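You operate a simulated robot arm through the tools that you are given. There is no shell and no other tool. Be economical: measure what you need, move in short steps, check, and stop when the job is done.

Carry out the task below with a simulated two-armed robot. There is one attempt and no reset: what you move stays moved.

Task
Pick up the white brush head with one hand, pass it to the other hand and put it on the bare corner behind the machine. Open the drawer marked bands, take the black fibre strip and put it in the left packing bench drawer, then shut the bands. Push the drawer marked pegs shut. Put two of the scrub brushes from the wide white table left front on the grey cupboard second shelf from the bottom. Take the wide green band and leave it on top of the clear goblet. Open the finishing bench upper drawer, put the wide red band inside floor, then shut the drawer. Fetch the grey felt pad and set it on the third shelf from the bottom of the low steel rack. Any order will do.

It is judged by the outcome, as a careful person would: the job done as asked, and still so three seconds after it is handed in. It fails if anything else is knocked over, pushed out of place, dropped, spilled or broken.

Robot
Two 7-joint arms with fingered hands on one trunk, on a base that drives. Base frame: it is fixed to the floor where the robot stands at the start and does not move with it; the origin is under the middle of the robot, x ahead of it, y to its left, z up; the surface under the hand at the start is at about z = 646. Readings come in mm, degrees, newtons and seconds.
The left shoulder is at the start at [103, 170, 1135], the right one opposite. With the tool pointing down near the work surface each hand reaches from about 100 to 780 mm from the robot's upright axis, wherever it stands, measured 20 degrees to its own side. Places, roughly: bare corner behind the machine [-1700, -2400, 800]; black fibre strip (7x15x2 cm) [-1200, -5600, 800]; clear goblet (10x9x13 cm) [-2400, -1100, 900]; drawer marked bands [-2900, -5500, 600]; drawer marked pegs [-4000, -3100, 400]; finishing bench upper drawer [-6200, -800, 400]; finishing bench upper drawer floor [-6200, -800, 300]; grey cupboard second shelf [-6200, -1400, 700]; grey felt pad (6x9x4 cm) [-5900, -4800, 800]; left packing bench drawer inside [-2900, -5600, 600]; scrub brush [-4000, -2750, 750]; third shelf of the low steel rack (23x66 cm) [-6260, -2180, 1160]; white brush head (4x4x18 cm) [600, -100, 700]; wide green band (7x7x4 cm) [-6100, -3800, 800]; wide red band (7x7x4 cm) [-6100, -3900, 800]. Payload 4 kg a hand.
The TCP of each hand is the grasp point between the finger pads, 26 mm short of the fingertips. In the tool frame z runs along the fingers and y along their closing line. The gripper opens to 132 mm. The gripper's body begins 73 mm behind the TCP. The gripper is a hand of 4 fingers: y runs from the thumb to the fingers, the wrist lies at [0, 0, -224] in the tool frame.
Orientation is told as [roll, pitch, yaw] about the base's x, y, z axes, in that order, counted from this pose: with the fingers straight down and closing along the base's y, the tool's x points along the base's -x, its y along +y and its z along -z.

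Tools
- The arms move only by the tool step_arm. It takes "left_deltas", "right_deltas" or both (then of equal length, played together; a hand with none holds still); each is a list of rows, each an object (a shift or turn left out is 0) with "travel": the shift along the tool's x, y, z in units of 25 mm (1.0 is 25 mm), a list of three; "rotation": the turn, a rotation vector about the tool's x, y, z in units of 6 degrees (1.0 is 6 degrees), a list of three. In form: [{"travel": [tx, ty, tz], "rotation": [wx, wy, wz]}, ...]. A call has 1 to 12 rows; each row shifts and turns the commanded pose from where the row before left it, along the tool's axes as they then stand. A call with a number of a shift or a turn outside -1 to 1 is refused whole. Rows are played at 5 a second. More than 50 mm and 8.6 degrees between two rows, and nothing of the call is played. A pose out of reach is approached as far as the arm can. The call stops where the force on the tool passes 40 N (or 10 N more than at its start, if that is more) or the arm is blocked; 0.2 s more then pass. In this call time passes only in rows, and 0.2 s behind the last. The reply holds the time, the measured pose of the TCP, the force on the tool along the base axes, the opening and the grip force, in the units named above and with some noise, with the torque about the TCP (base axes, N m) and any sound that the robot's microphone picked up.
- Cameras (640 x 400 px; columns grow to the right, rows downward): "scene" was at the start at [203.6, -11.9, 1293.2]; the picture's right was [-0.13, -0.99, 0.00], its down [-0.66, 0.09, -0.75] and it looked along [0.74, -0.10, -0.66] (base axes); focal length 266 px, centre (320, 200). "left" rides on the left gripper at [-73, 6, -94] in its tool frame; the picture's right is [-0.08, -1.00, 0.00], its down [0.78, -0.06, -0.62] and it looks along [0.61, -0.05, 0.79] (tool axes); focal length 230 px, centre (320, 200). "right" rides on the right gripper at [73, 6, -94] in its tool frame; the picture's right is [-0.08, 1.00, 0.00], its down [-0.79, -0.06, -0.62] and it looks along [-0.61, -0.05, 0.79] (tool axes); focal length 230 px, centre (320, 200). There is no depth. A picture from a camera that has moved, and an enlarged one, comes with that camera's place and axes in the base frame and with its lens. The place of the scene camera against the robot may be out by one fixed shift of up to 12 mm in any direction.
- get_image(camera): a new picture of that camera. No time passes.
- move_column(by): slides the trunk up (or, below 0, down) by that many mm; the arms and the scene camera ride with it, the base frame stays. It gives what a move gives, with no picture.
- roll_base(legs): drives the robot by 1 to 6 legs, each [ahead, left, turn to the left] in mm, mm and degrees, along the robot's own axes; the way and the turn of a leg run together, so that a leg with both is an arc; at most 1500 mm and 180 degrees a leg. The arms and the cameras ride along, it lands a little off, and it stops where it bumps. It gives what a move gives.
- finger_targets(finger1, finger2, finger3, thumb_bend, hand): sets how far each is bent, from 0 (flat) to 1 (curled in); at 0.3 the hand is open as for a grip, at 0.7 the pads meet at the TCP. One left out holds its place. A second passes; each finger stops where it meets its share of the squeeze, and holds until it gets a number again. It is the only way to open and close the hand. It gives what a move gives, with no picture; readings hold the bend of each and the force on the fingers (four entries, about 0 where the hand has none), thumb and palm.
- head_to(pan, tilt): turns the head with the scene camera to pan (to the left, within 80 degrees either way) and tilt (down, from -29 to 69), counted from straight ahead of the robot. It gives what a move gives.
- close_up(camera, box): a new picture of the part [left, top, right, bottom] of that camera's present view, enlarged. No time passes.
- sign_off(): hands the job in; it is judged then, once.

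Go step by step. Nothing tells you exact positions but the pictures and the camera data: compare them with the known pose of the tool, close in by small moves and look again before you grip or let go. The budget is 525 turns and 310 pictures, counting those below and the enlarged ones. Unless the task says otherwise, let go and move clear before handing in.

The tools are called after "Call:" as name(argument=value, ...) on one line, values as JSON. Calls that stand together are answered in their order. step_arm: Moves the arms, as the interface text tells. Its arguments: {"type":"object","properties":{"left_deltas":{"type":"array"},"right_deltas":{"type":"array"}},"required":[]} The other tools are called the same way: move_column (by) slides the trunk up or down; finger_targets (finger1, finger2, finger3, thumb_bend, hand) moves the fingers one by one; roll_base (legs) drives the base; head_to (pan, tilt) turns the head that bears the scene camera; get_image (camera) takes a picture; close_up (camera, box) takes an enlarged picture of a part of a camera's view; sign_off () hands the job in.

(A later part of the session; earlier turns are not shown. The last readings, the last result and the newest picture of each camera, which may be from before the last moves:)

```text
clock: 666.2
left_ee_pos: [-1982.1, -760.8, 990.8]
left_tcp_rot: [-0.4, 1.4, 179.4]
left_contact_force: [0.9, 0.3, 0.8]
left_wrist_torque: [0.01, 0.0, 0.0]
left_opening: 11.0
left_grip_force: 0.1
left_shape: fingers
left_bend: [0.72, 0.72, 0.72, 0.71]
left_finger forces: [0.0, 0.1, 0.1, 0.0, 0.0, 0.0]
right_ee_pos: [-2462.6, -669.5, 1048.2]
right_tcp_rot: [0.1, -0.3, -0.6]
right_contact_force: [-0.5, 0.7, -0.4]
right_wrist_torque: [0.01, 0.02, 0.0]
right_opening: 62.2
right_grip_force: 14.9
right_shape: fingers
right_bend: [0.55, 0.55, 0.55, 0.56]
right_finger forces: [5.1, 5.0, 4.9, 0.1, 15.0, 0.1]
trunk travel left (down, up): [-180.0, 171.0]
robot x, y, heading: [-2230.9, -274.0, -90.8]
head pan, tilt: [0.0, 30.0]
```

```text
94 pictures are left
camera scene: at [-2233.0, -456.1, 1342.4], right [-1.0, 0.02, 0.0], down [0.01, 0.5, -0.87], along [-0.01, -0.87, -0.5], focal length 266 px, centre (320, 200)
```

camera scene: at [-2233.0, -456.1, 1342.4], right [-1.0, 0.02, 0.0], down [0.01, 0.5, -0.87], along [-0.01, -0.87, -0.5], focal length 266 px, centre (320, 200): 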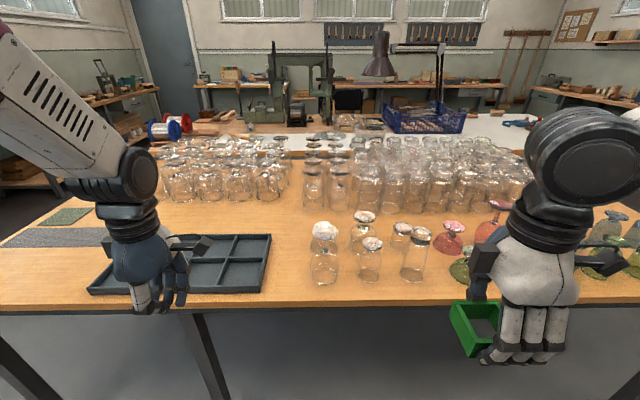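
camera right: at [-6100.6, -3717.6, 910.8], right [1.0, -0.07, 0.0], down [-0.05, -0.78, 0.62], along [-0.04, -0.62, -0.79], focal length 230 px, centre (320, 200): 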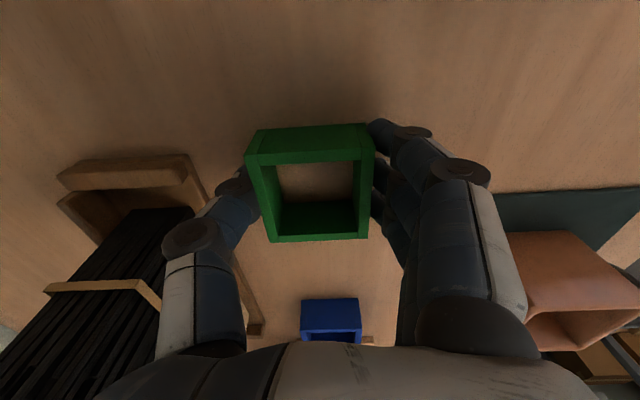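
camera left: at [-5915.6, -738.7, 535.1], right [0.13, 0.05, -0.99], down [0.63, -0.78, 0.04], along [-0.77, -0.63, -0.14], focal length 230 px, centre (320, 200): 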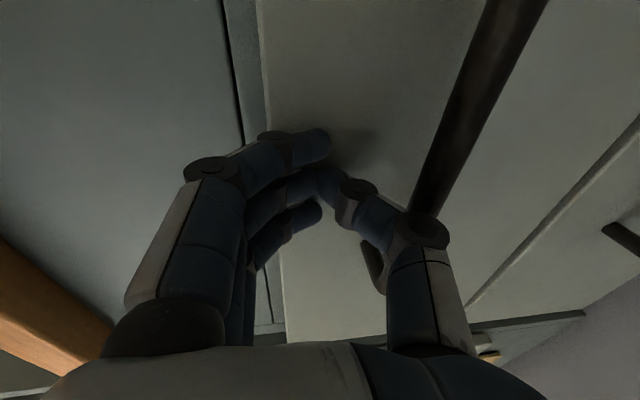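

Zoom on the group of front glasses near the predicted spot.

Call:
close_up(camera="scene", box=[290, 190, 470, 300])

```text
3.56 times, centred on (380, 245) of scene
camera zoom: at [-2233.0, -456.1, 1342.4], right [-1.0, 0.02, 0.0], down [0.01, 0.5, -0.87], along [-0.01, -0.87, -0.5], focal length 946 px, centre (107, 40)
```

zoom: 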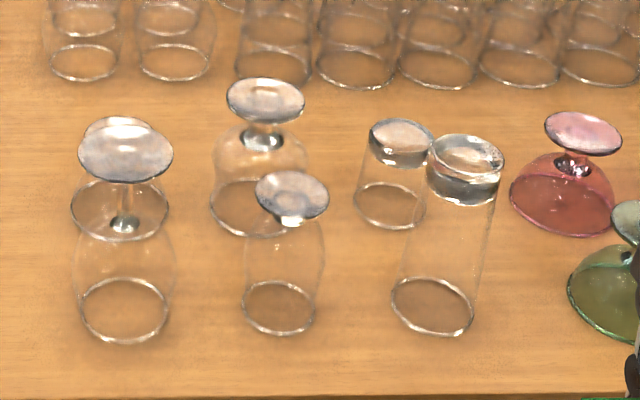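

The short-stemmed goblet (upside down, at about [-2387,-1138], foot on top at z≈900) matches the clear goblet. Raise the left hand, drive closer.

Call:
step_arm(left_deltas=[{"travel": [0, -1, -1]}, {"travel": [0, -1, -1]}, {"travel": [0, -1, -1]}, {"travel": [0, -1, -1]}])

Call:
roll_base(legs=[[210, 78, 0]])

Call:
head_to(pan=-15, tilt=40)

Call:
get_image(camera="scene")

Call:
get_image(camera="right")

```text
clock: 667.2
left_ee_pos: [-1960.4, -697.9, 1062.4]
left_tcp_rot: [0.0, -2.9, -179.6]
left_contact_force: [0.0, 0.6, 1.0]
left_wrist_torque: [0.02, -0.04, 0.01]
left_opening: 11.2
left_grip_force: 0.0
left_shape: fingers
left_bend: [0.72, 0.72, 0.72, 0.71]
left_finger forces: [0.0, 0.0, 0.1, 0.0, 0.0, 0.0]
left hand out of reach, approached as far as the arm can: row 2, 3, 4
right_ee_pos: [-2462.9, -668.8, 1048.0]
right_tcp_rot: [0.1, -0.3, -0.5]
right_contact_force: [-0.5, -0.2, -0.4]
right_wrist_torque: [-0.01, -0.05, 0.02]
right_opening: 62.2
right_grip_force: 14.9
right_shape: fingers
right_bend: [0.55, 0.55, 0.55, 0.56]
right_finger forces: [5.1, 5.0, 4.9, 0.1, 15.1, 0.0]
trunk travel left (down, up): [-180.0, 171.0]
robot x, y, heading: [-2236.3, -271.2, -90.9]
head pan, tilt: [0.0, 30.0]
```

```text
clock: 668.9
left_ee_pos: [-1883.0, -907.6, 1058.3]
left_tcp_rot: [-0.7, -2.8, -179.4]
left_contact_force: [0.0, 0.2, 0.2]
left_wrist_torque: [0.04, 0.01, 0.02]
left_opening: 11.0
left_grip_force: 0.1
left_shape: fingers
left_bend: [0.72, 0.72, 0.72, 0.71]
left_finger forces: [0.0, 0.0, 0.0, 0.0, 0.0, 0.0]
right_ee_pos: [-2389.5, -879.8, 1047.4]
right_tcp_rot: [0.1, -0.2, -0.6]
right_contact_force: [0.0, -0.5, 0.8]
right_wrist_torque: [0.02, 0.02, 0.0]
right_opening: 62.3
right_grip_force: 14.6
right_shape: fingers
right_bend: [0.55, 0.55, 0.55, 0.56]
right_finger forces: [5.2, 4.9, 5.2, 0.0, 15.2, 0.0]
trunk travel left (down, up): [-180.0, 171.0]
robot x, y, heading: [-2160.6, -484.7, -90.8]
head pan, tilt: [0.0, 30.0]
```

```text
clock: 669.7
left_ee_pos: [-1883.3, -908.3, 1058.7]
left_tcp_rot: [-0.7, -3.0, -179.1]
left_contact_force: [-0.5, 0.1, 0.4]
left_wrist_torque: [-0.03, 0.02, 0.0]
left_opening: 10.9
left_grip_force: 0.1
left_shape: fingers
left_bend: [0.72, 0.72, 0.72, 0.71]
left_finger forces: [0.1, 0.0, 0.1, 0.1, 0.0, 0.0]
right_ee_pos: [-2389.7, -878.0, 1048.0]
right_tcp_rot: [0.2, -0.1, -0.6]
right_contact_force: [0.5, 0.0, -0.6]
right_wrist_torque: [0.04, 0.03, 0.01]
right_opening: 62.3
right_grip_force: 15.3
right_shape: fingers
right_bend: [0.55, 0.55, 0.55, 0.56]
right_finger forces: [5.1, 5.1, 4.9, 0.0, 15.1, 0.0]
trunk travel left (down, up): [-180.0, 171.0]
robot x, y, heading: [-2159.1, -486.2, -90.7]
head pan, tilt: [-15.0, 40.0]
```

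```text
92 pictures are left
camera scene: at [-2181.2, -658.3, 1327.1], right [-0.96, 0.27, 0.0], down [0.18, 0.62, -0.77], along [-0.21, -0.74, -0.64], focal length 266 px, centre (320, 200)
```

scene: 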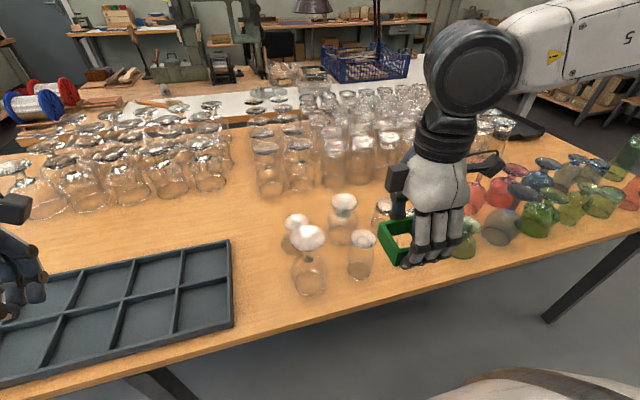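

```text
91 pictures are left
camera right: at [-2462.8, -873.3, 1141.6], right [0.09, 1.0, 0.0], down [0.78, -0.07, 0.62], along [0.62, -0.05, -0.79], focal length 230 px, centre (320, 200)
```

right: 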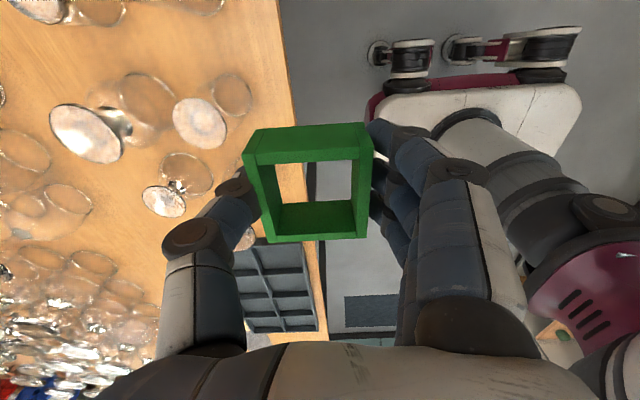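

The goblet's foot is at about [-2387,-1130]. Move the right hand closer (still high) and re-measure.

Call:
step_arm(right_deltas=[{"travel": [0, -1, 0]}, {"travel": [0, -1, 0]}, {"travel": [0, -1, 0]}, {"travel": [0, -1, 0]}, {"travel": [0, -1, 0]}, {"travel": [0, -1, 0]}, {"travel": [0, -1, 0]}])

Call:
get_image(camera="right")

Call:
get_image(camera="scene")

```text
clock: 671.3
left_ee_pos: [-1881.8, -908.7, 1057.0]
left_tcp_rot: [-0.7, -3.0, -179.1]
left_contact_force: [-1.1, 0.1, 0.4]
left_wrist_torque: [0.02, 0.0, 0.01]
left_opening: 11.1
left_grip_force: 0.0
left_shape: fingers
left_bend: [0.72, 0.72, 0.72, 0.71]
left_finger forces: [0.0, 0.1, 0.0, 0.0, 0.1, 0.0]
right_ee_pos: [-2392.3, -1055.4, 1047.6]
right_tcp_rot: [0.1, -0.1, -0.5]
right_contact_force: [0.4, 0.1, -0.5]
right_wrist_torque: [-0.02, 0.01, -0.01]
right_opening: 62.0
right_grip_force: 14.7
right_shape: fingers
right_bend: [0.55, 0.55, 0.55, 0.56]
right_finger forces: [5.2, 5.0, 4.9, 0.0, 15.1, 0.0]
trunk travel left (down, up): [-180.0, 171.0]
robot x, y, heading: [-2163.1, -481.8, -90.7]
head pan, tilt: [-15.0, 40.0]
```

```text
90 pictures are left
camera right: at [-2464.9, -1049.0, 1141.3], right [0.09, 1.0, 0.0], down [0.78, -0.07, 0.62], along [0.62, -0.05, -0.79], focal length 230 px, centre (320, 200)
```

right: 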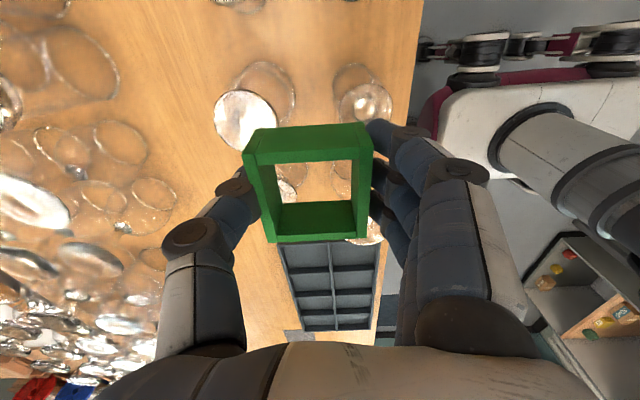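

```text
89 pictures are left
camera scene: at [-2181.1, -659.0, 1326.8], right [-0.96, 0.27, 0.0], down [0.18, 0.62, -0.77], along [-0.21, -0.74, -0.64], focal length 266 px, centre (320, 200)
```

scene: 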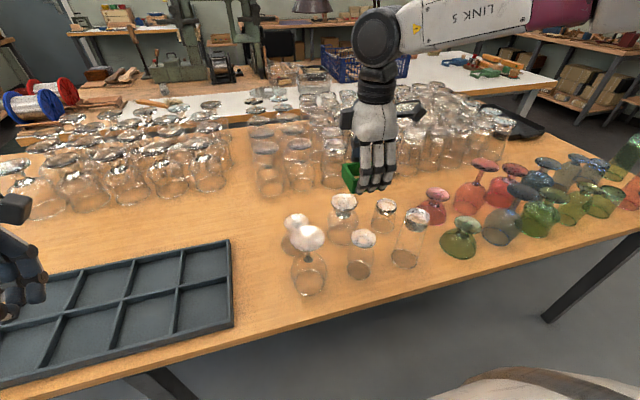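

Foot centre ≈ [-2389,-1133]. Move above it and lower partway, then re-measure.

Call:
step_arm(right_deltas=[{"travel": [-0.1, -0.75, 0]}, {"travel": [0, -0.75, 0]}, {"travel": [0, -0.75, 0]}, {"travel": [0, -0.75, 0]}, {"travel": [0, 0, 0.8]}, {"travel": [0, 0, 0.8]}])

Call:
get_image(camera="right")

Call:
close_up(camera="scene", box=[280, 130, 440, 270])

```text
clock: 672.7
left_ee_pos: [-1882.2, -907.6, 1057.5]
left_tcp_rot: [-0.8, -3.0, -179.0]
left_contact_force: [-0.1, 0.0, -0.1]
left_wrist_torque: [-0.01, 0.0, 0.0]
left_opening: 10.9
left_grip_force: 0.0
left_shape: fingers
left_bend: [0.72, 0.72, 0.72, 0.71]
left_finger forces: [0.1, 0.0, 0.0, 0.0, 0.1, 0.0]
right_ee_pos: [-2389.2, -1130.1, 1005.1]
right_tcp_rot: [0.1, -0.2, -0.5]
right_contact_force: [0.5, -0.5, -0.2]
right_wrist_torque: [-0.01, 0.02, -0.01]
right_opening: 62.0
right_grip_force: 15.0
right_shape: fingers
right_bend: [0.55, 0.55, 0.55, 0.56]
right_finger forces: [5.0, 5.0, 5.0, 0.0, 15.1, 0.0]
trunk travel left (down, up): [-180.0, 171.0]
robot x, y, heading: [-2160.1, -485.1, -91.2]
head pan, tilt: [-15.0, 40.0]
```

```text
88 pictures are left
camera right: at [-2462.6, -1124.3, 1100.0], right [0.09, 1.0, 0.0], down [0.78, -0.07, 0.62], along [0.62, -0.05, -0.79], focal length 230 px, centre (320, 200)
```

right: 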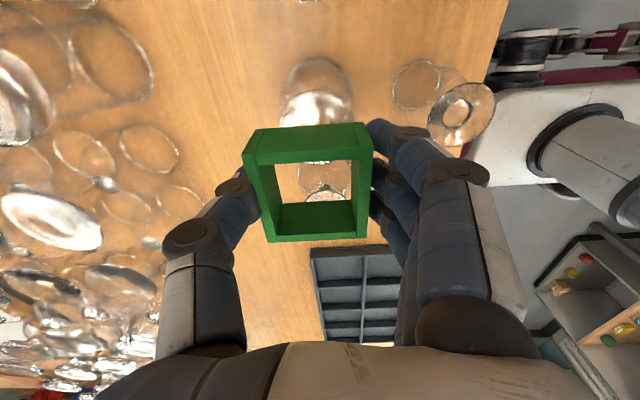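

```text
2.86 times, centred on (360, 200) of scene
camera zoom: at [-2181.3, -658.9, 1326.9], right [-0.96, 0.27, 0.0], down [0.18, 0.62, -0.77], along [-0.21, -0.74, -0.64], focal length 760 px, centre (206, 200)
```

zoom: 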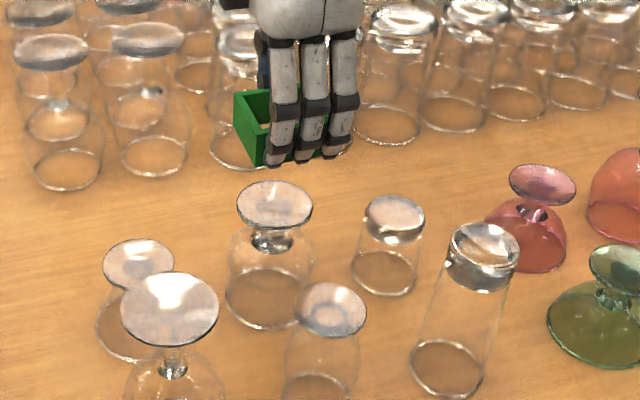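

Check fore/aft alignment with a close-up of the right camera around the foot.

Call:
close_up(camera="right", box=[220, 40, 420, 260])

```text
1.82 times, centred on (320, 150) of right
camera zoom: at [-2462.6, -1124.3, 1100.0], right [0.09, 1.0, 0.0], down [0.78, -0.07, 0.62], along [0.62, -0.05, -0.79], focal length 418 px, centre (320, 291)
```

zoom: 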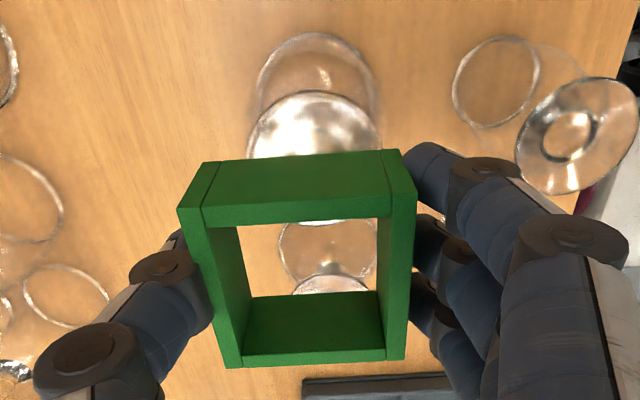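

Lower 38 mm so the band's underside is just above the foot, then compare alignment directly.

Call:
step_arm(right_deltas=[{"travel": [-0.1, 0, 0.7]}, {"travel": [0, 0, 0.6]}])

Call:
close_up(camera="right", box=[220, 40, 420, 260])

Call:
close_up(camera="scene", box=[300, 150, 400, 240])

```text
clock: 673.3
left_ee_pos: [-1882.4, -907.2, 1058.7]
left_tcp_rot: [-0.7, -3.1, -179.1]
left_contact_force: [0.6, 0.1, 0.1]
left_wrist_torque: [0.0, 0.01, -0.03]
left_opening: 10.9
left_grip_force: 0.0
left_shape: fingers
left_bend: [0.72, 0.72, 0.72, 0.71]
left_finger forces: [0.0, 0.0, 0.1, 0.1, 0.0, 0.1]
right_ee_pos: [-2387.5, -1130.6, 973.6]
right_tcp_rot: [0.1, -0.2, -0.6]
right_contact_force: [0.2, -0.6, 0.3]
right_wrist_torque: [0.0, 0.02, 0.02]
right_opening: 62.3
right_grip_force: 14.6
right_shape: fingers
right_bend: [0.55, 0.55, 0.55, 0.56]
right_finger forces: [5.2, 5.1, 4.9, 0.0, 15.1, 0.0]
trunk travel left (down, up): [-180.0, 171.0]
robot x, y, heading: [-2159.4, -483.4, -91.0]
head pan, tilt: [-15.0, 40.0]
```

```text
1.82 times, centred on (320, 150) of right
camera zoom: at [-2460.3, -1123.5, 1068.4], right [0.09, 1.0, 0.0], down [0.78, -0.07, 0.62], along [0.62, -0.05, -0.79], focal length 418 px, centre (320, 291)
```

zoom: 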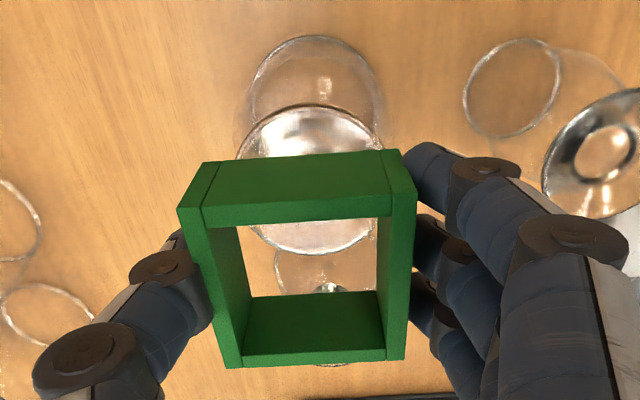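

```text
4.44 times, centred on (350, 195) of scene
camera zoom: at [-2181.4, -658.5, 1327.0], right [-0.96, 0.28, 0.0], down [0.18, 0.62, -0.77], along [-0.21, -0.74, -0.64], focal length 1182 px, centre (187, 222)
```

zoom: 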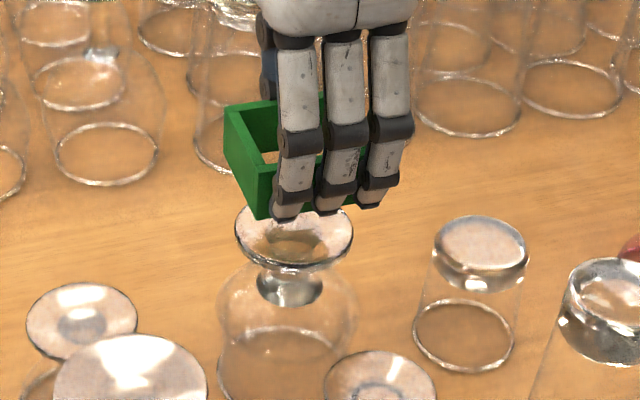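

I need a sharper look at the band relative to the foot.

Call:
close_up(camera="scene", box=[325, 160, 375, 215])

Call:
close_up(camera="right", box=[260, 90, 400, 220])

```text
7.27 times, centred on (350, 188) of scene
camera zoom: at [-2181.4, -658.5, 1327.0], right [-0.96, 0.28, 0.0], down [0.18, 0.62, -0.77], along [-0.21, -0.74, -0.64], focal length 1934 px, centre (102, 291)
```

zoom: 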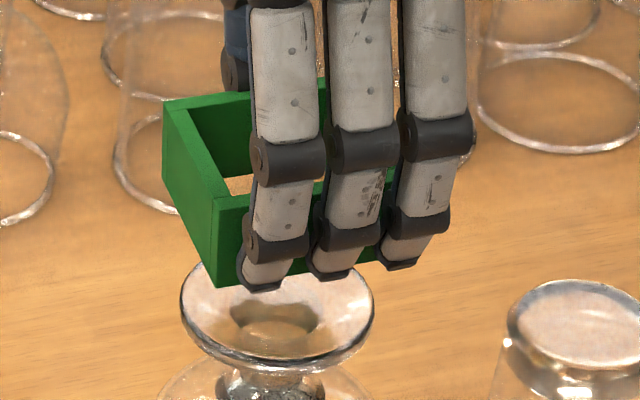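

```text
3.08 times, centred on (330, 155) of right
camera zoom: at [-2460.3, -1123.5, 1068.4], right [0.09, 1.0, 0.0], down [0.78, -0.07, 0.62], along [0.62, -0.05, -0.79], focal length 708 px, centre (289, 338)
```

zoom: 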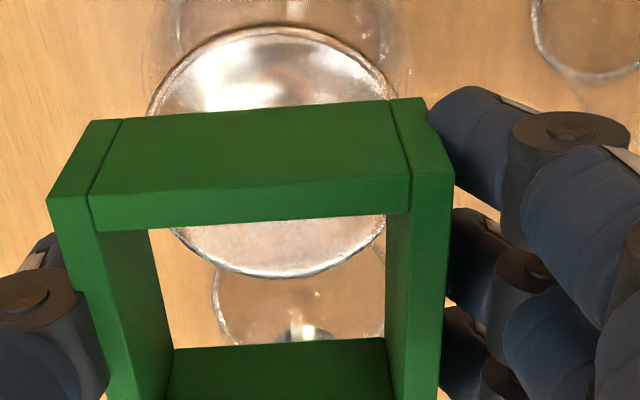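

The cameras agree within a few mm (band ~4 mm too far +x). Correct and lower another 18 mm, then re-check.

Call:
step_arm(right_deltas=[{"travel": [0.16, 0.1, 0]}, {"travel": [0, 0, 0.4]}, {"travel": [0, 0, 0.35]}])

Call:
close_up(camera="scene", box=[325, 160, 375, 215])

Call:
close_up(camera="right", box=[260, 90, 400, 220])

```text
clock: 674.1
left_ee_pos: [-1883.3, -908.7, 1057.9]
left_tcp_rot: [-0.7, -3.1, -179.1]
left_contact_force: [0.5, 0.1, -0.8]
left_wrist_torque: [0.01, -0.03, 0.01]
left_opening: 11.2
left_grip_force: 0.1
left_shape: fingers
left_bend: [0.72, 0.72, 0.72, 0.71]
left_finger forces: [0.0, 0.0, 0.1, 0.1, 0.0, 0.0]
right_ee_pos: [-2391.6, -1126.3, 956.6]
right_tcp_rot: [0.1, -0.3, -0.6]
right_contact_force: [0.2, -0.2, 0.5]
right_wrist_torque: [-0.02, -0.02, 0.02]
right_opening: 62.1
right_grip_force: 15.2
right_shape: fingers
right_bend: [0.55, 0.55, 0.55, 0.56]
right_finger forces: [5.0, 5.0, 4.9, 0.1, 14.9, 0.0]
trunk travel left (down, up): [-180.0, 171.0]
robot x, y, heading: [-2160.5, -484.4, -90.9]
head pan, tilt: [-15.0, 40.0]
```

```text
7.27 times, centred on (350, 188) of scene
camera zoom: at [-2181.4, -658.4, 1327.0], right [-0.96, 0.28, 0.0], down [0.18, 0.62, -0.77], along [-0.21, -0.74, -0.64], focal length 1934 px, centre (102, 291)
```

zoom: 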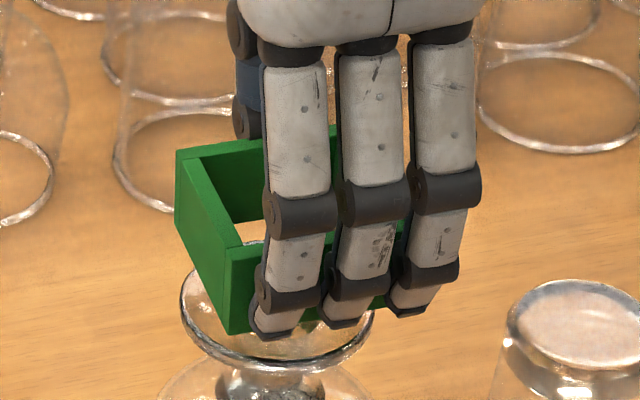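

```text
3.08 times, centred on (330, 155) of right
camera zoom: at [-2464.2, -1120.5, 1050.0], right [0.09, 1.0, 0.0], down [0.78, -0.07, 0.62], along [0.62, -0.05, -0.79], focal length 708 px, centre (289, 338)
```

zoom: 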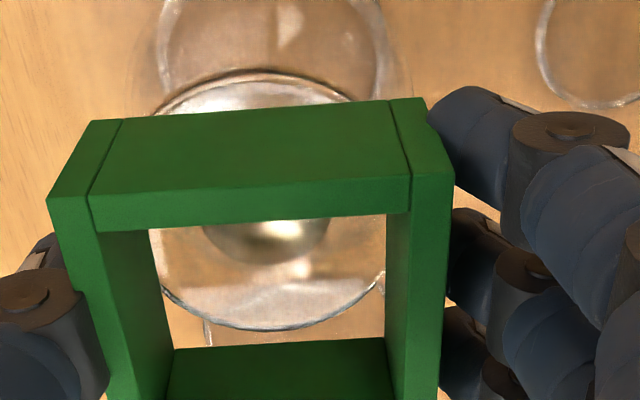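

Alignment looks good within a few mm. Lower further in small steps.

Call:
step_arm(right_deltas=[{"travel": [0, -0.1, 0.25]}, {"travel": [0, 0, 0.2]}])

Call:
step_arm(right_deltas=[{"travel": [0, 0, 0.15]}])

Call:
close_up(camera="scene", box=[325, 160, 375, 215])

Call:
close_up(camera="right", box=[260, 90, 400, 220])

```text
clock: 674.7
left_ee_pos: [-1882.5, -907.9, 1058.5]
left_tcp_rot: [-0.7, -3.0, -179.0]
left_contact_force: [-0.1, 0.6, -0.9]
left_wrist_torque: [0.01, -0.02, -0.01]
left_opening: 11.0
left_grip_force: 0.0
left_shape: fingers
left_bend: [0.72, 0.72, 0.72, 0.71]
left_finger forces: [0.0, 0.0, 0.1, 0.1, 0.0, 0.0]
right_ee_pos: [-2391.7, -1128.1, 945.1]
right_tcp_rot: [-0.1, -0.2, -0.7]
right_contact_force: [0.2, 0.6, -0.6]
right_wrist_torque: [-0.03, -0.03, 0.02]
right_opening: 62.4
right_grip_force: 14.7
right_shape: fingers
right_bend: [0.55, 0.55, 0.55, 0.56]
right_finger forces: [5.1, 5.0, 4.8, 0.1, 14.9, 0.0]
trunk travel left (down, up): [-180.0, 171.0]
robot x, y, heading: [-2163.8, -482.3, -91.1]
head pan, tilt: [-15.0, 40.0]
```

```text
clock: 675.1
left_ee_pos: [-1882.2, -907.2, 1057.4]
left_tcp_rot: [-0.6, -3.1, -179.1]
left_contact_force: [-0.6, -0.1, -0.1]
left_wrist_torque: [-0.02, 0.02, -0.07]
left_opening: 11.0
left_grip_force: 0.1
left_shape: fingers
left_bend: [0.72, 0.72, 0.72, 0.71]
left_finger forces: [0.0, 0.1, 0.0, 0.1, 0.1, 0.1]
right_ee_pos: [-2391.5, -1129.8, 941.3]
right_tcp_rot: [0.1, -0.3, -0.7]
right_contact_force: [0.2, 0.4, -0.4]
right_wrist_torque: [-0.03, 0.01, -0.04]
right_opening: 62.2
right_grip_force: 14.8
right_shape: fingers
right_bend: [0.55, 0.55, 0.55, 0.56]
right_finger forces: [5.1, 5.0, 4.8, 0.0, 15.0, 0.1]
trunk travel left (down, up): [-180.0, 171.0]
robot x, y, heading: [-2160.0, -485.7, -91.0]
head pan, tilt: [-15.0, 40.0]
```

```text
7.27 times, centred on (350, 188) of scene
camera zoom: at [-2181.3, -658.5, 1326.9], right [-0.96, 0.27, 0.0], down [0.18, 0.62, -0.77], along [-0.21, -0.74, -0.64], focal length 1934 px, centre (102, 291)
```

zoom: 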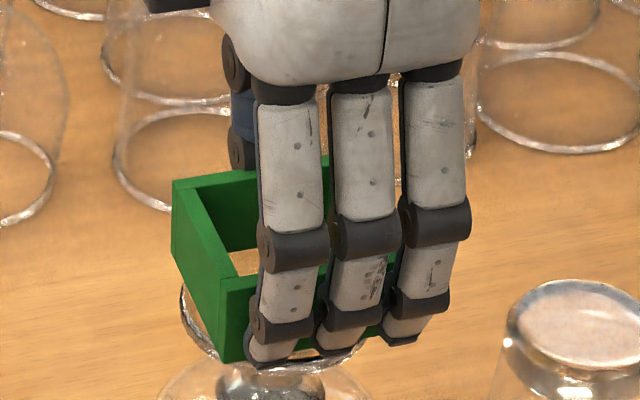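

```text
3.08 times, centred on (330, 155) of right
camera zoom: at [-2464.1, -1123.4, 1035.0], right [0.09, 1.0, 0.0], down [0.78, -0.07, 0.62], along [0.62, -0.05, -0.79], focal length 708 px, centre (289, 338)
```

zoom: 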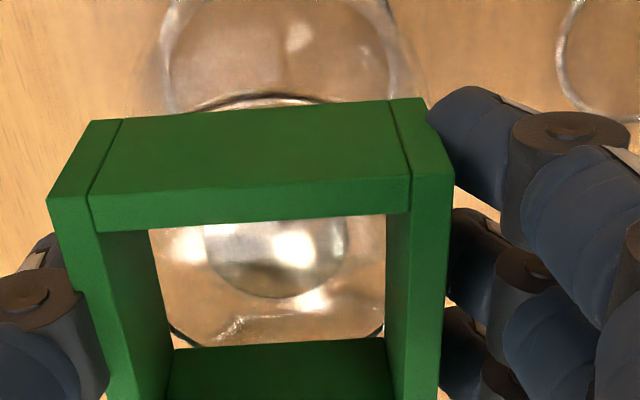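

Very well aligned. Continue in 3–4 mm steps until touch.

Call:
step_arm(right_deltas=[{"travel": [0.05, 0, 0.15]}])

Call:
step_arm(right_deltas=[{"travel": [0, 0, 0.15]}])

Call:
step_arm(right_deltas=[{"travel": [0, 0, 0.12]}])

```text
clock: 675.5
left_ee_pos: [-1881.7, -907.1, 1058.3]
left_tcp_rot: [-0.6, -3.1, -179.0]
left_contact_force: [0.0, 0.2, -0.3]
left_wrist_torque: [-0.03, 0.0, 0.01]
left_opening: 10.8
left_grip_force: 0.1
left_shape: fingers
left_bend: [0.72, 0.72, 0.72, 0.71]
left_finger forces: [0.1, 0.1, 0.1, 0.0, 0.1, 0.1]
right_ee_pos: [-2391.7, -1128.7, 939.5]
right_tcp_rot: [-0.1, -0.2, -0.6]
right_contact_force: [0.9, 0.3, 9.1]
right_wrist_torque: [0.02, -0.02, -0.02]
right_opening: 62.1
right_grip_force: 16.6
right_shape: fingers
right_bend: [0.55, 0.56, 0.56, 0.56]
right_finger forces: [5.4, 5.4, 5.4, 0.0, 16.3, 0.1]
trunk travel left (down, up): [-180.0, 171.0]
robot x, y, heading: [-2161.9, -485.3, -91.2]
head pan, tilt: [-15.0, 40.0]
```

```text
clock: 675.9
left_ee_pos: [-1882.6, -905.6, 1059.6]
left_tcp_rot: [-0.5, -3.1, -179.1]
left_contact_force: [0.4, -0.1, -0.1]
left_wrist_torque: [-0.01, 0.02, 0.01]
left_opening: 11.0
left_grip_force: 0.1
left_shape: fingers
left_bend: [0.72, 0.72, 0.72, 0.71]
left_finger forces: [0.0, 0.1, 0.0, 0.1, 0.1, 0.1]
right_ee_pos: [-2390.7, -1127.6, 937.5]
right_tcp_rot: [-0.2, -0.2, -0.6]
right_contact_force: [0.1, 1.0, 24.6]
right_wrist_torque: [0.03, 0.01, -0.02]
right_opening: 62.0
right_grip_force: 18.1
right_shape: fingers
right_bend: [0.57, 0.57, 0.57, 0.56]
right_finger forces: [6.1, 6.1, 6.1, 0.1, 17.3, 0.0]
trunk travel left (down, up): [-180.0, 171.0]
robot x, y, heading: [-2158.8, -485.1, -91.1]
head pan, tilt: [-15.0, 40.0]
```

```text
clock: 676.3
left_ee_pos: [-1882.4, -907.2, 1058.7]
left_tcp_rot: [-0.6, -3.1, -179.1]
left_contact_force: [1.0, -0.2, 1.0]
left_wrist_torque: [0.02, 0.02, -0.02]
left_opening: 11.1
left_grip_force: 0.0
left_shape: fingers
left_bend: [0.72, 0.72, 0.72, 0.71]
left_finger forces: [0.0, 0.0, 0.0, 0.0, 0.1, 0.0]
right_ee_pos: [-2391.5, -1128.3, 929.4]
right_tcp_rot: [0.1, -0.3, -0.6]
right_contact_force: [-1.4, 0.0, 17.6]
right_wrist_torque: [0.13, 0.12, 0.03]
right_opening: 60.2
right_grip_force: 16.8
right_shape: fingers
right_bend: [0.57, 0.57, 0.57, 0.57]
right_finger forces: [3.9, 10.5, 3.9, 0.0, 15.6, 0.1]
trunk travel left (down, up): [-180.0, 171.0]
robot x, y, heading: [-2160.2, -484.4, -90.8]
head pan, tilt: [-15.0, 40.0]
```

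Contact was made; the last step slid the fingers a bit. Check before release.

Call:
close_up(camera="scene", box=[315, 160, 385, 235])

Call:
close_up(camera="right", box=[240, 70, 420, 240])

```text
5.33 times, centred on (350, 198) of scene
camera zoom: at [-2180.9, -657.4, 1327.0], right [-0.96, 0.27, 0.0], down [0.18, 0.62, -0.77], along [-0.21, -0.74, -0.64], focal length 1418 px, centre (160, 213)
```

zoom: 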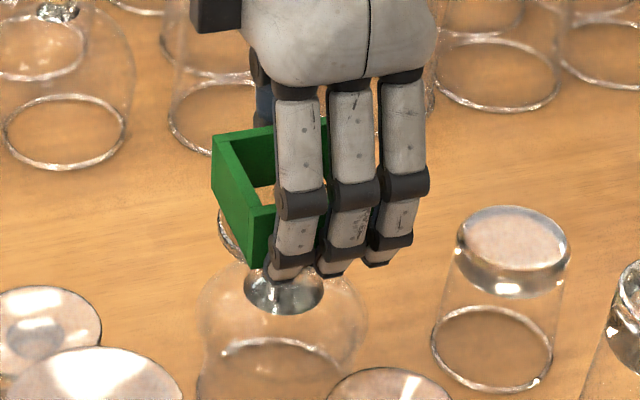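

```text
2.35 times, centred on (330, 155) of right
camera zoom: at [-2464.9, -1122.2, 1024.2], right [0.09, 1.0, 0.0], down [0.78, -0.07, 0.62], along [0.62, -0.05, -0.79], focal length 541 px, centre (296, 306)
```

zoom: 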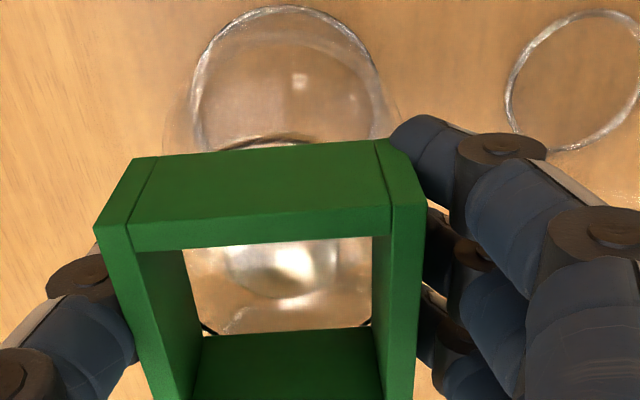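

Band sits on the foot, goblet upright. Open gently.

Call:
finger_targets(hand="right", finger1=0.5, finger2=0.5, finger3=0.5, thumb_bend=0.5)

Call:
finger_targets(hand="right", finger1=0.42, finger2=0.42, finger3=0.42, thumb_bend=0.42)

Call:
close_up(camera="right", box=[200, 40, 440, 240])

Call:
close_up(camera="scene", box=[315, 160, 385, 235])

```text
clock: 677.3
left_ee_pos: [-1883.1, -908.0, 1057.9]
left_tcp_rot: [-0.8, -3.1, -179.1]
left_contact_force: [-0.2, 0.7, -0.1]
left_wrist_torque: [0.01, 0.03, -0.01]
left_opening: 10.9
left_grip_force: 0.1
left_shape: fingers
left_bend: [0.72, 0.72, 0.72, 0.71]
left_finger forces: [0.0, 0.0, 0.0, 0.0, 0.0, 0.0]
right_ee_pos: [-2391.7, -1129.6, 929.9]
right_tcp_rot: [0.2, -0.2, -0.5]
right_contact_force: [0.6, -0.5, -0.2]
right_wrist_torque: [-0.01, 0.01, -0.01]
right_opening: 71.5
right_grip_force: 0.3
right_shape: fingers
right_bend: [0.5, 0.5, 0.5, 0.5]
right_finger forces: [0.0, 0.1, 0.0, 0.1, 0.2, 0.1]
trunk travel left (down, up): [-180.0, 171.0]
robot x, y, heading: [-2160.4, -483.8, -90.8]
head pan, tilt: [-15.0, 40.0]
```

```text
clock: 678.3
left_ee_pos: [-1882.3, -907.3, 1057.5]
left_tcp_rot: [-0.7, -3.0, -179.1]
left_contact_force: [0.7, -0.3, 0.0]
left_wrist_torque: [0.03, -0.03, -0.03]
left_opening: 10.9
left_grip_force: 0.0
left_shape: fingers
left_bend: [0.72, 0.72, 0.72, 0.71]
left_finger forces: [0.0, 0.1, 0.0, 0.1, 0.0, 0.0]
right_ee_pos: [-2392.3, -1129.7, 929.6]
right_tcp_rot: [0.2, -0.2, -0.7]
right_contact_force: [0.7, -1.0, -0.5]
right_wrist_torque: [0.02, -0.01, -0.01]
right_opening: 96.4
right_grip_force: 0.1
right_shape: fingers
right_bend: [0.42, 0.42, 0.42, 0.42]
right_finger forces: [0.0, 0.0, 0.1, 0.0, 0.0, 0.0]
trunk travel left (down, up): [-180.0, 171.0]
robot x, y, heading: [-2163.0, -483.8, -91.1]
head pan, tilt: [-15.0, 40.0]
```

```text
2.00 times, centred on (320, 140) of right
camera zoom: at [-2465.2, -1123.2, 1024.1], right [0.09, 1.0, 0.0], down [0.78, -0.07, 0.62], along [0.62, -0.05, -0.79], focal length 460 px, centre (320, 320)
```

zoom: 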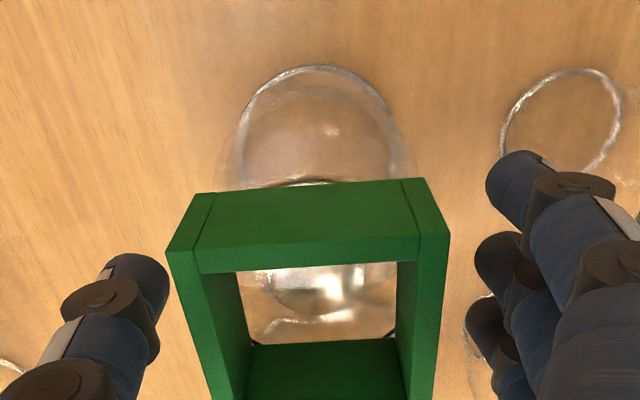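

```text
5.33 times, centred on (350, 198) of scene
camera zoom: at [-2181.3, -658.4, 1327.0], right [-0.96, 0.27, 0.0], down [0.18, 0.62, -0.77], along [-0.21, -0.74, -0.64], focal length 1418 px, centre (160, 213)
```

zoom: 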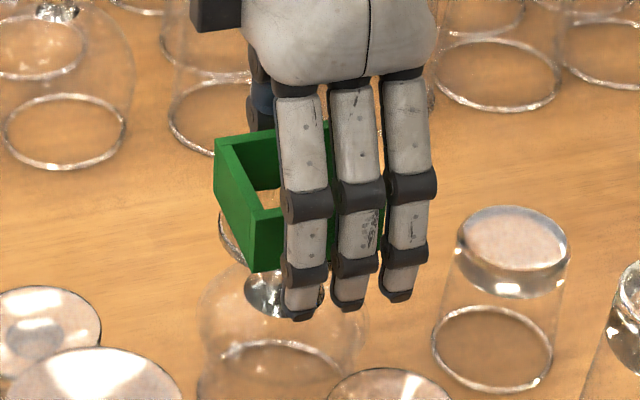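

The band rests level on the goblet. Lift the hand straight up.

Call:
step_arm(right_deltas=[{"travel": [0, 0, -0.4]}, {"travel": [0, 0, -0.8]}, {"travel": [0, 0, -1]}, {"travel": [0, 0, -1]}, {"travel": [0, 0, -1]}, {"travel": [0, 0, -1]}, {"travel": [0, 0, -1]}])

Call:
step_arm(right_deltas=[{"travel": [0, 1, 0]}, {"travel": [0, 1, 0]}, {"travel": [0, 1, 0]}, {"travel": [0, 1, 0]}, {"travel": [0, 1, 0]}, {"travel": [0, 1, 0]}, {"travel": [0, 1, 0]}, {"travel": [0, 1, 0]}])

Call:
roll_base(legs=[[-250, 0, 0]])

Call:
get_image(camera="scene")

Call:
close_up(camera="scene", box=[270, 120, 430, 240])

```text
clock: 679.9
left_ee_pos: [-1882.1, -908.2, 1058.8]
left_tcp_rot: [-0.7, -3.1, -179.2]
left_contact_force: [0.1, -0.3, -0.5]
left_wrist_torque: [0.0, 0.0, 0.03]
left_opening: 11.0
left_grip_force: 0.0
left_shape: fingers
left_bend: [0.72, 0.72, 0.72, 0.71]
left_finger forces: [0.1, 0.0, 0.0, 0.0, 0.1, 0.0]
right_ee_pos: [-2392.7, -1128.9, 1086.5]
right_tcp_rot: [0.1, -0.2, -0.6]
right_contact_force: [-0.4, -0.8, -0.4]
right_wrist_torque: [-0.01, -0.02, -0.01]
right_opening: 96.5
right_grip_force: 0.1
right_shape: fingers
right_bend: [0.42, 0.42, 0.42, 0.42]
right_finger forces: [0.1, 0.0, 0.1, 0.1, 0.1, 0.0]
trunk travel left (down, up): [-180.0, 171.0]
robot x, y, heading: [-2159.0, -487.2, -91.0]
head pan, tilt: [-15.0, 40.0]
```

```text
clock: 681.7
left_ee_pos: [-1881.7, -906.8, 1057.2]
left_tcp_rot: [-0.6, -3.2, -179.0]
left_contact_force: [0.6, -0.5, 0.9]
left_wrist_torque: [0.0, -0.01, -0.01]
left_opening: 11.2
left_grip_force: 0.0
left_shape: fingers
left_bend: [0.72, 0.72, 0.72, 0.71]
left_finger forces: [0.1, 0.0, 0.1, 0.0, 0.0, 0.1]
right_ee_pos: [-2389.9, -928.5, 1085.9]
right_tcp_rot: [0.1, -0.2, -0.6]
right_contact_force: [-1.2, 0.1, 0.0]
right_wrist_torque: [-0.02, -0.02, 0.03]
right_opening: 96.5
right_grip_force: 0.0
right_shape: fingers
right_bend: [0.42, 0.42, 0.42, 0.42]
right_finger forces: [0.0, 0.0, 0.0, 0.0, 0.1, 0.1]
trunk travel left (down, up): [-180.0, 171.0]
robot x, y, heading: [-2158.7, -486.8, -91.0]
head pan, tilt: [-15.0, 40.0]
```

```text
clock: 683.5
left_ee_pos: [-1877.3, -656.2, 1058.7]
left_tcp_rot: [-0.5, -3.1, -179.1]
left_contact_force: [0.3, 0.1, 0.1]
left_wrist_torque: [-0.03, 0.0, 0.0]
left_opening: 11.1
left_grip_force: 0.1
left_shape: fingers
left_bend: [0.72, 0.72, 0.72, 0.71]
left_finger forces: [0.1, 0.0, 0.0, 0.1, 0.0, 0.1]
right_ee_pos: [-2385.5, -677.9, 1086.0]
right_tcp_rot: [0.1, -0.2, -0.5]
right_contact_force: [0.2, -0.4, -0.3]
right_wrist_torque: [0.01, -0.03, -0.03]
right_opening: 96.6
right_grip_force: 0.0
right_shape: fingers
right_bend: [0.42, 0.42, 0.42, 0.42]
right_finger forces: [0.0, 0.0, 0.1, 0.2, 0.0, 0.1]
trunk travel left (down, up): [-180.0, 171.0]
robot x, y, heading: [-2154.7, -236.4, -91.0]
head pan, tilt: [-15.0, 40.0]
```

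```text
73 pictures are left
camera scene: at [-2177.1, -408.1, 1327.0], right [-0.96, 0.27, 0.0], down [0.18, 0.62, -0.77], along [-0.21, -0.74, -0.64], focal length 266 px, centre (320, 200)
```

scene: 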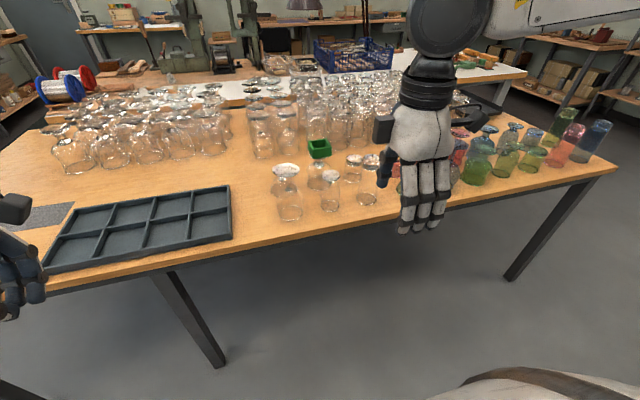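

```text
3.33 times, centred on (350, 180) of scene
camera zoom: at [-2177.1, -408.1, 1327.0], right [-0.96, 0.27, 0.0], down [0.18, 0.62, -0.77], along [-0.21, -0.74, -0.64], focal length 886 px, centre (220, 267)
```

zoom: 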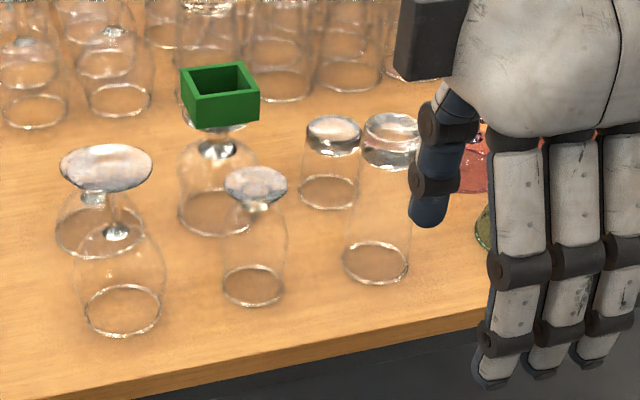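

All items are placed. I want to double-check the white brush head: the listed spot [-1700,-2400] lies right at the strip beside the bench edge, so I'll go back and inspect it.

Call:
roll_base(legs=[[0, 1500, 0], [0, 260, 0], [1500, 0, 0], [660, 0, 0], [0, 0, -90]])

Call:
move_column(by=130)

Call:
head_to(pan=0, tilt=30)

Call:
get_image(camera="scene")

```text
clock: 713.4
left_ee_pos: [-806.9, -2702.6, 1056.9]
left_tcp_rot: [-0.8, -3.0, 92.7]
left_contact_force: [0.7, -0.4, 0.7]
left_wrist_torque: [0.01, 0.0, 0.0]
left_opening: 10.9
left_grip_force: 0.0
left_shape: fingers
left_bend: [0.72, 0.72, 0.72, 0.71]
left_finger forces: [0.1, 0.0, 0.0, 0.0, 0.0, 0.0]
right_ee_pos: [-842.6, -2197.2, 1087.3]
right_tcp_rot: [0.1, -0.1, -88.9]
right_contact_force: [-0.6, 0.6, -0.3]
right_wrist_torque: [0.01, 0.01, 0.01]
right_opening: 96.8
right_grip_force: 0.1
right_shape: fingers
right_bend: [0.42, 0.42, 0.42, 0.42]
right_finger forces: [0.0, 0.0, 0.1, 0.0, 0.0, 0.1]
trunk travel left (down, up): [-180.0, 171.0]
robot x, y, heading: [-390.9, -2411.1, -179.2]
head pan, tilt: [-15.0, 40.0]
```

```text
clock: 714.9
left_ee_pos: [-805.6, -2702.0, 1186.0]
left_tcp_rot: [-0.8, -3.1, 92.7]
left_contact_force: [-0.3, -0.1, 0.8]
left_wrist_torque: [0.02, 0.03, 0.02]
left_opening: 11.1
left_grip_force: 0.1
left_shape: fingers
left_bend: [0.72, 0.72, 0.72, 0.71]
left_finger forces: [0.1, 0.0, 0.0, 0.0, 0.1, 0.0]
right_ee_pos: [-842.1, -2196.4, 1215.2]
right_tcp_rot: [0.1, -0.2, -88.8]
right_contact_force: [0.2, 0.1, -0.2]
right_wrist_torque: [0.03, -0.02, -0.01]
right_opening: 96.5
right_grip_force: 0.0
right_shape: fingers
right_bend: [0.42, 0.42, 0.42, 0.42]
right_finger forces: [0.0, 0.0, 0.0, 0.1, 0.0, 0.0]
trunk travel left (down, up): [-310.0, 41.0]
robot x, y, heading: [-390.7, -2412.8, -179.2]
head pan, tilt: [-15.0, 40.0]
```

```text
clock: 715.7
left_ee_pos: [-806.0, -2703.3, 1188.6]
left_tcp_rot: [-0.6, -3.1, 92.8]
left_contact_force: [-0.1, 0.6, 0.3]
left_wrist_torque: [0.0, -0.01, 0.0]
left_opening: 11.1
left_grip_force: 0.0
left_shape: fingers
left_bend: [0.72, 0.72, 0.72, 0.71]
left_finger forces: [0.0, 0.0, 0.0, 0.0, 0.1, 0.1]
right_ee_pos: [-842.6, -2196.6, 1216.5]
right_tcp_rot: [0.0, -0.2, -88.9]
right_contact_force: [0.0, 0.5, 0.0]
right_wrist_torque: [-0.03, -0.04, -0.01]
right_opening: 96.4
right_grip_force: 0.2
right_shape: fingers
right_bend: [0.42, 0.42, 0.42, 0.42]
right_finger forces: [0.1, 0.1, 0.0, 0.0, 0.0, 0.0]
trunk travel left (down, up): [-310.0, 41.0]
robot x, y, heading: [-394.4, -2416.2, -179.4]
head pan, tilt: [0.0, 30.0]
```

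```text
71 pictures are left
camera scene: at [-519.1, -2414.5, 1475.0], right [-0.01, 1.0, 0.0], down [0.5, 0.01, -0.87], along [-0.87, -0.01, -0.5], focal length 266 px, centre (320, 200)
```

scene: 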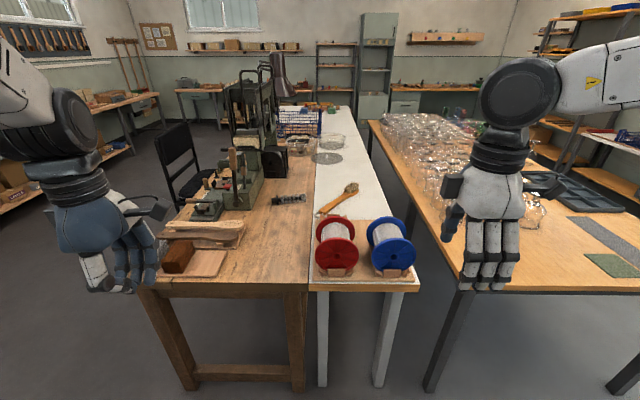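

The brush head lies on the bench behind the machine, but its centre (y≈-2570) is ~150 mm from the listed spot. I'll nudge it about 100 mm toward the listed coordinates. Drive up as before and prepare the left hand.

Call:
roll_base(legs=[[430, -18, 0]])

Call:
step_arm(left_deltas=[{"travel": [-0.7, 1, 0], "rotation": [0, 0, 0.15]}, {"travel": [-0.7, 1, 0], "rotation": [0, 0, 0.15]}, {"travel": [-0.7, 1, 0]}, {"travel": [-0.7, 1, 0]}, {"travel": [-0.7, 1, 0]}, {"travel": [0, 1, 0]}, {"travel": [0, 1, 0]}, {"travel": [0, 1, 0]}, {"rotation": [-1, 0, 0]}, {"rotation": [-1, 0, 0]}, {"rotation": [-1, 0, 0]}, {"rotation": [-1, 0, 0]}])

Call:
step_arm(left_deltas=[{"rotation": [-1, 0, 0]}, {"rotation": [-1, 0, 0]}, {"rotation": [-1, 0, 0]}])

Call:
move_column(by=-140)

Call:
head_to(pan=0, tilt=40)

Call:
get_image(camera="scene")

```text
clock: 718.4
left_ee_pos: [-1236.3, -2693.3, 1187.3]
left_tcp_rot: [-0.6, -3.2, 92.8]
left_contact_force: [0.1, -0.1, -0.4]
left_wrist_torque: [0.03, -0.01, 0.01]
left_opening: 11.1
left_grip_force: 0.0
left_shape: fingers
left_bend: [0.72, 0.72, 0.72, 0.71]
left_finger forces: [0.1, 0.0, 0.1, 0.0, 0.0, 0.1]
right_ee_pos: [-1274.6, -2186.3, 1215.8]
right_tcp_rot: [0.1, -0.2, -88.7]
right_contact_force: [0.1, -0.6, -0.7]
right_wrist_torque: [-0.04, -0.01, -0.03]
right_opening: 96.7
right_grip_force: 0.0
right_shape: fingers
right_bend: [0.42, 0.42, 0.42, 0.42]
right_finger forces: [0.0, 0.0, 0.1, 0.0, 0.0, 0.0]
trunk travel left (down, up): [-310.0, 41.0]
robot x, y, heading: [-824.1, -2405.1, -178.9]
head pan, tilt: [0.0, 30.0]
```

```text
clock: 721.0
left_ee_pos: [-1437.9, -2611.2, 1190.5]
left_tcp_rot: [23.5, -3.2, 90.9]
left_contact_force: [-0.2, -0.9, 0.4]
left_wrist_torque: [0.02, 0.01, 0.01]
left_opening: 11.3
left_grip_force: 0.0
left_shape: fingers
left_bend: [0.72, 0.72, 0.72, 0.71]
left_finger forces: [0.0, 0.0, 0.0, 0.1, 0.1, 0.0]
right_ee_pos: [-1274.6, -2185.2, 1215.1]
right_tcp_rot: [0.1, -0.3, -88.7]
right_contact_force: [0.2, 0.6, 0.0]
right_wrist_torque: [0.02, 0.04, 0.02]
right_opening: 96.7
right_grip_force: 0.1
right_shape: fingers
right_bend: [0.42, 0.42, 0.42, 0.42]
right_finger forces: [0.1, 0.0, 0.0, 0.0, 0.1, 0.0]
trunk travel left (down, up): [-310.0, 41.0]
robot x, y, heading: [-824.4, -2397.7, -179.0]
head pan, tilt: [0.0, 30.0]
```

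```text
clock: 721.8
left_ee_pos: [-1438.2, -2609.1, 1190.5]
left_tcp_rot: [41.6, -3.1, 91.0]
left_contact_force: [0.1, 0.8, -0.5]
left_wrist_torque: [0.0, 0.03, 0.02]
left_opening: 11.1
left_grip_force: 0.0
left_shape: fingers
left_bend: [0.72, 0.72, 0.72, 0.71]
left_finger forces: [0.0, 0.0, 0.0, 0.0, 0.0, 0.0]
right_ee_pos: [-1273.4, -2186.5, 1216.6]
right_tcp_rot: [0.2, -0.2, -88.7]
right_contact_force: [0.3, 0.2, -0.1]
right_wrist_torque: [-0.01, 0.0, -0.03]
right_opening: 96.4
right_grip_force: 0.2
right_shape: fingers
right_bend: [0.42, 0.42, 0.42, 0.42]
right_finger forces: [0.0, 0.0, 0.1, 0.0, 0.0, 0.0]
trunk travel left (down, up): [-310.0, 41.0]
robot x, y, heading: [-822.3, -2399.1, -179.1]
head pan, tilt: [0.0, 30.0]
```

```text
clock: 723.4
left_ee_pos: [-1438.0, -2610.8, 1051.9]
left_tcp_rot: [41.6, -3.2, 90.9]
left_contact_force: [-0.7, 0.2, -0.5]
left_wrist_torque: [-0.01, -0.01, 0.04]
left_opening: 11.0
left_grip_force: 0.1
left_shape: fingers
left_bend: [0.72, 0.72, 0.72, 0.71]
left_finger forces: [0.0, 0.0, 0.0, 0.0, 0.0, 0.0]
right_ee_pos: [-1272.3, -2186.3, 1077.3]
right_tcp_rot: [0.0, -0.2, -88.6]
right_contact_force: [0.8, -1.1, 0.3]
right_wrist_torque: [0.02, 0.01, -0.03]
right_opening: 96.4
right_grip_force: 0.0
right_shape: fingers
right_bend: [0.42, 0.42, 0.42, 0.42]
right_finger forces: [0.1, 0.0, 0.1, 0.0, 0.1, 0.1]
trunk travel left (down, up): [-170.0, 181.0]
robot x, y, heading: [-821.6, -2400.4, -179.1]
head pan, tilt: [0.0, 30.0]
```

```text
clock: 724.1
left_ee_pos: [-1438.2, -2609.8, 1051.1]
left_tcp_rot: [41.4, -3.2, 91.0]
left_contact_force: [-0.2, -0.4, 0.6]
left_wrist_torque: [0.03, -0.01, 0.01]
left_opening: 10.9
left_grip_force: 0.0
left_shape: fingers
left_bend: [0.72, 0.72, 0.72, 0.71]
left_finger forces: [0.1, 0.1, 0.1, 0.1, 0.0, 0.0]
right_ee_pos: [-1274.3, -2185.8, 1075.8]
right_tcp_rot: [0.1, -0.2, -88.7]
right_contact_force: [-0.2, 0.2, -0.2]
right_wrist_torque: [-0.03, 0.02, 0.01]
right_opening: 96.6
right_grip_force: 0.0
right_shape: fingers
right_bend: [0.42, 0.42, 0.42, 0.42]
right_finger forces: [0.1, 0.1, 0.1, 0.1, 0.0, 0.0]
trunk travel left (down, up): [-170.0, 181.0]
robot x, y, heading: [-822.4, -2403.8, -179.0]
head pan, tilt: [0.0, 40.0]
```

```text
70 pictures are left
camera scene: at [-1002.4, -2404.6, 1316.6], right [-0.02, 1.0, 0.0], down [0.64, 0.01, -0.77], along [-0.77, -0.01, -0.64], focal length 266 px, centre (320, 200)
```

scene: 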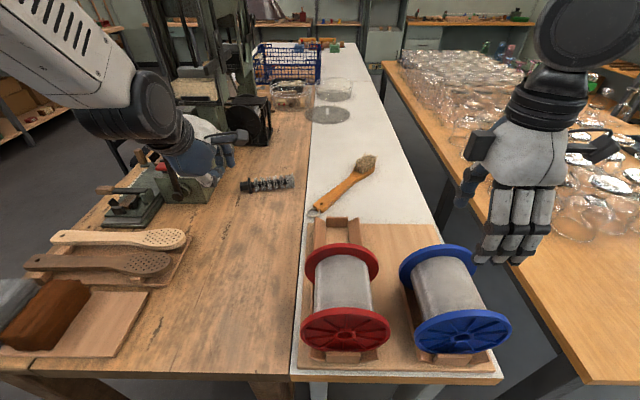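

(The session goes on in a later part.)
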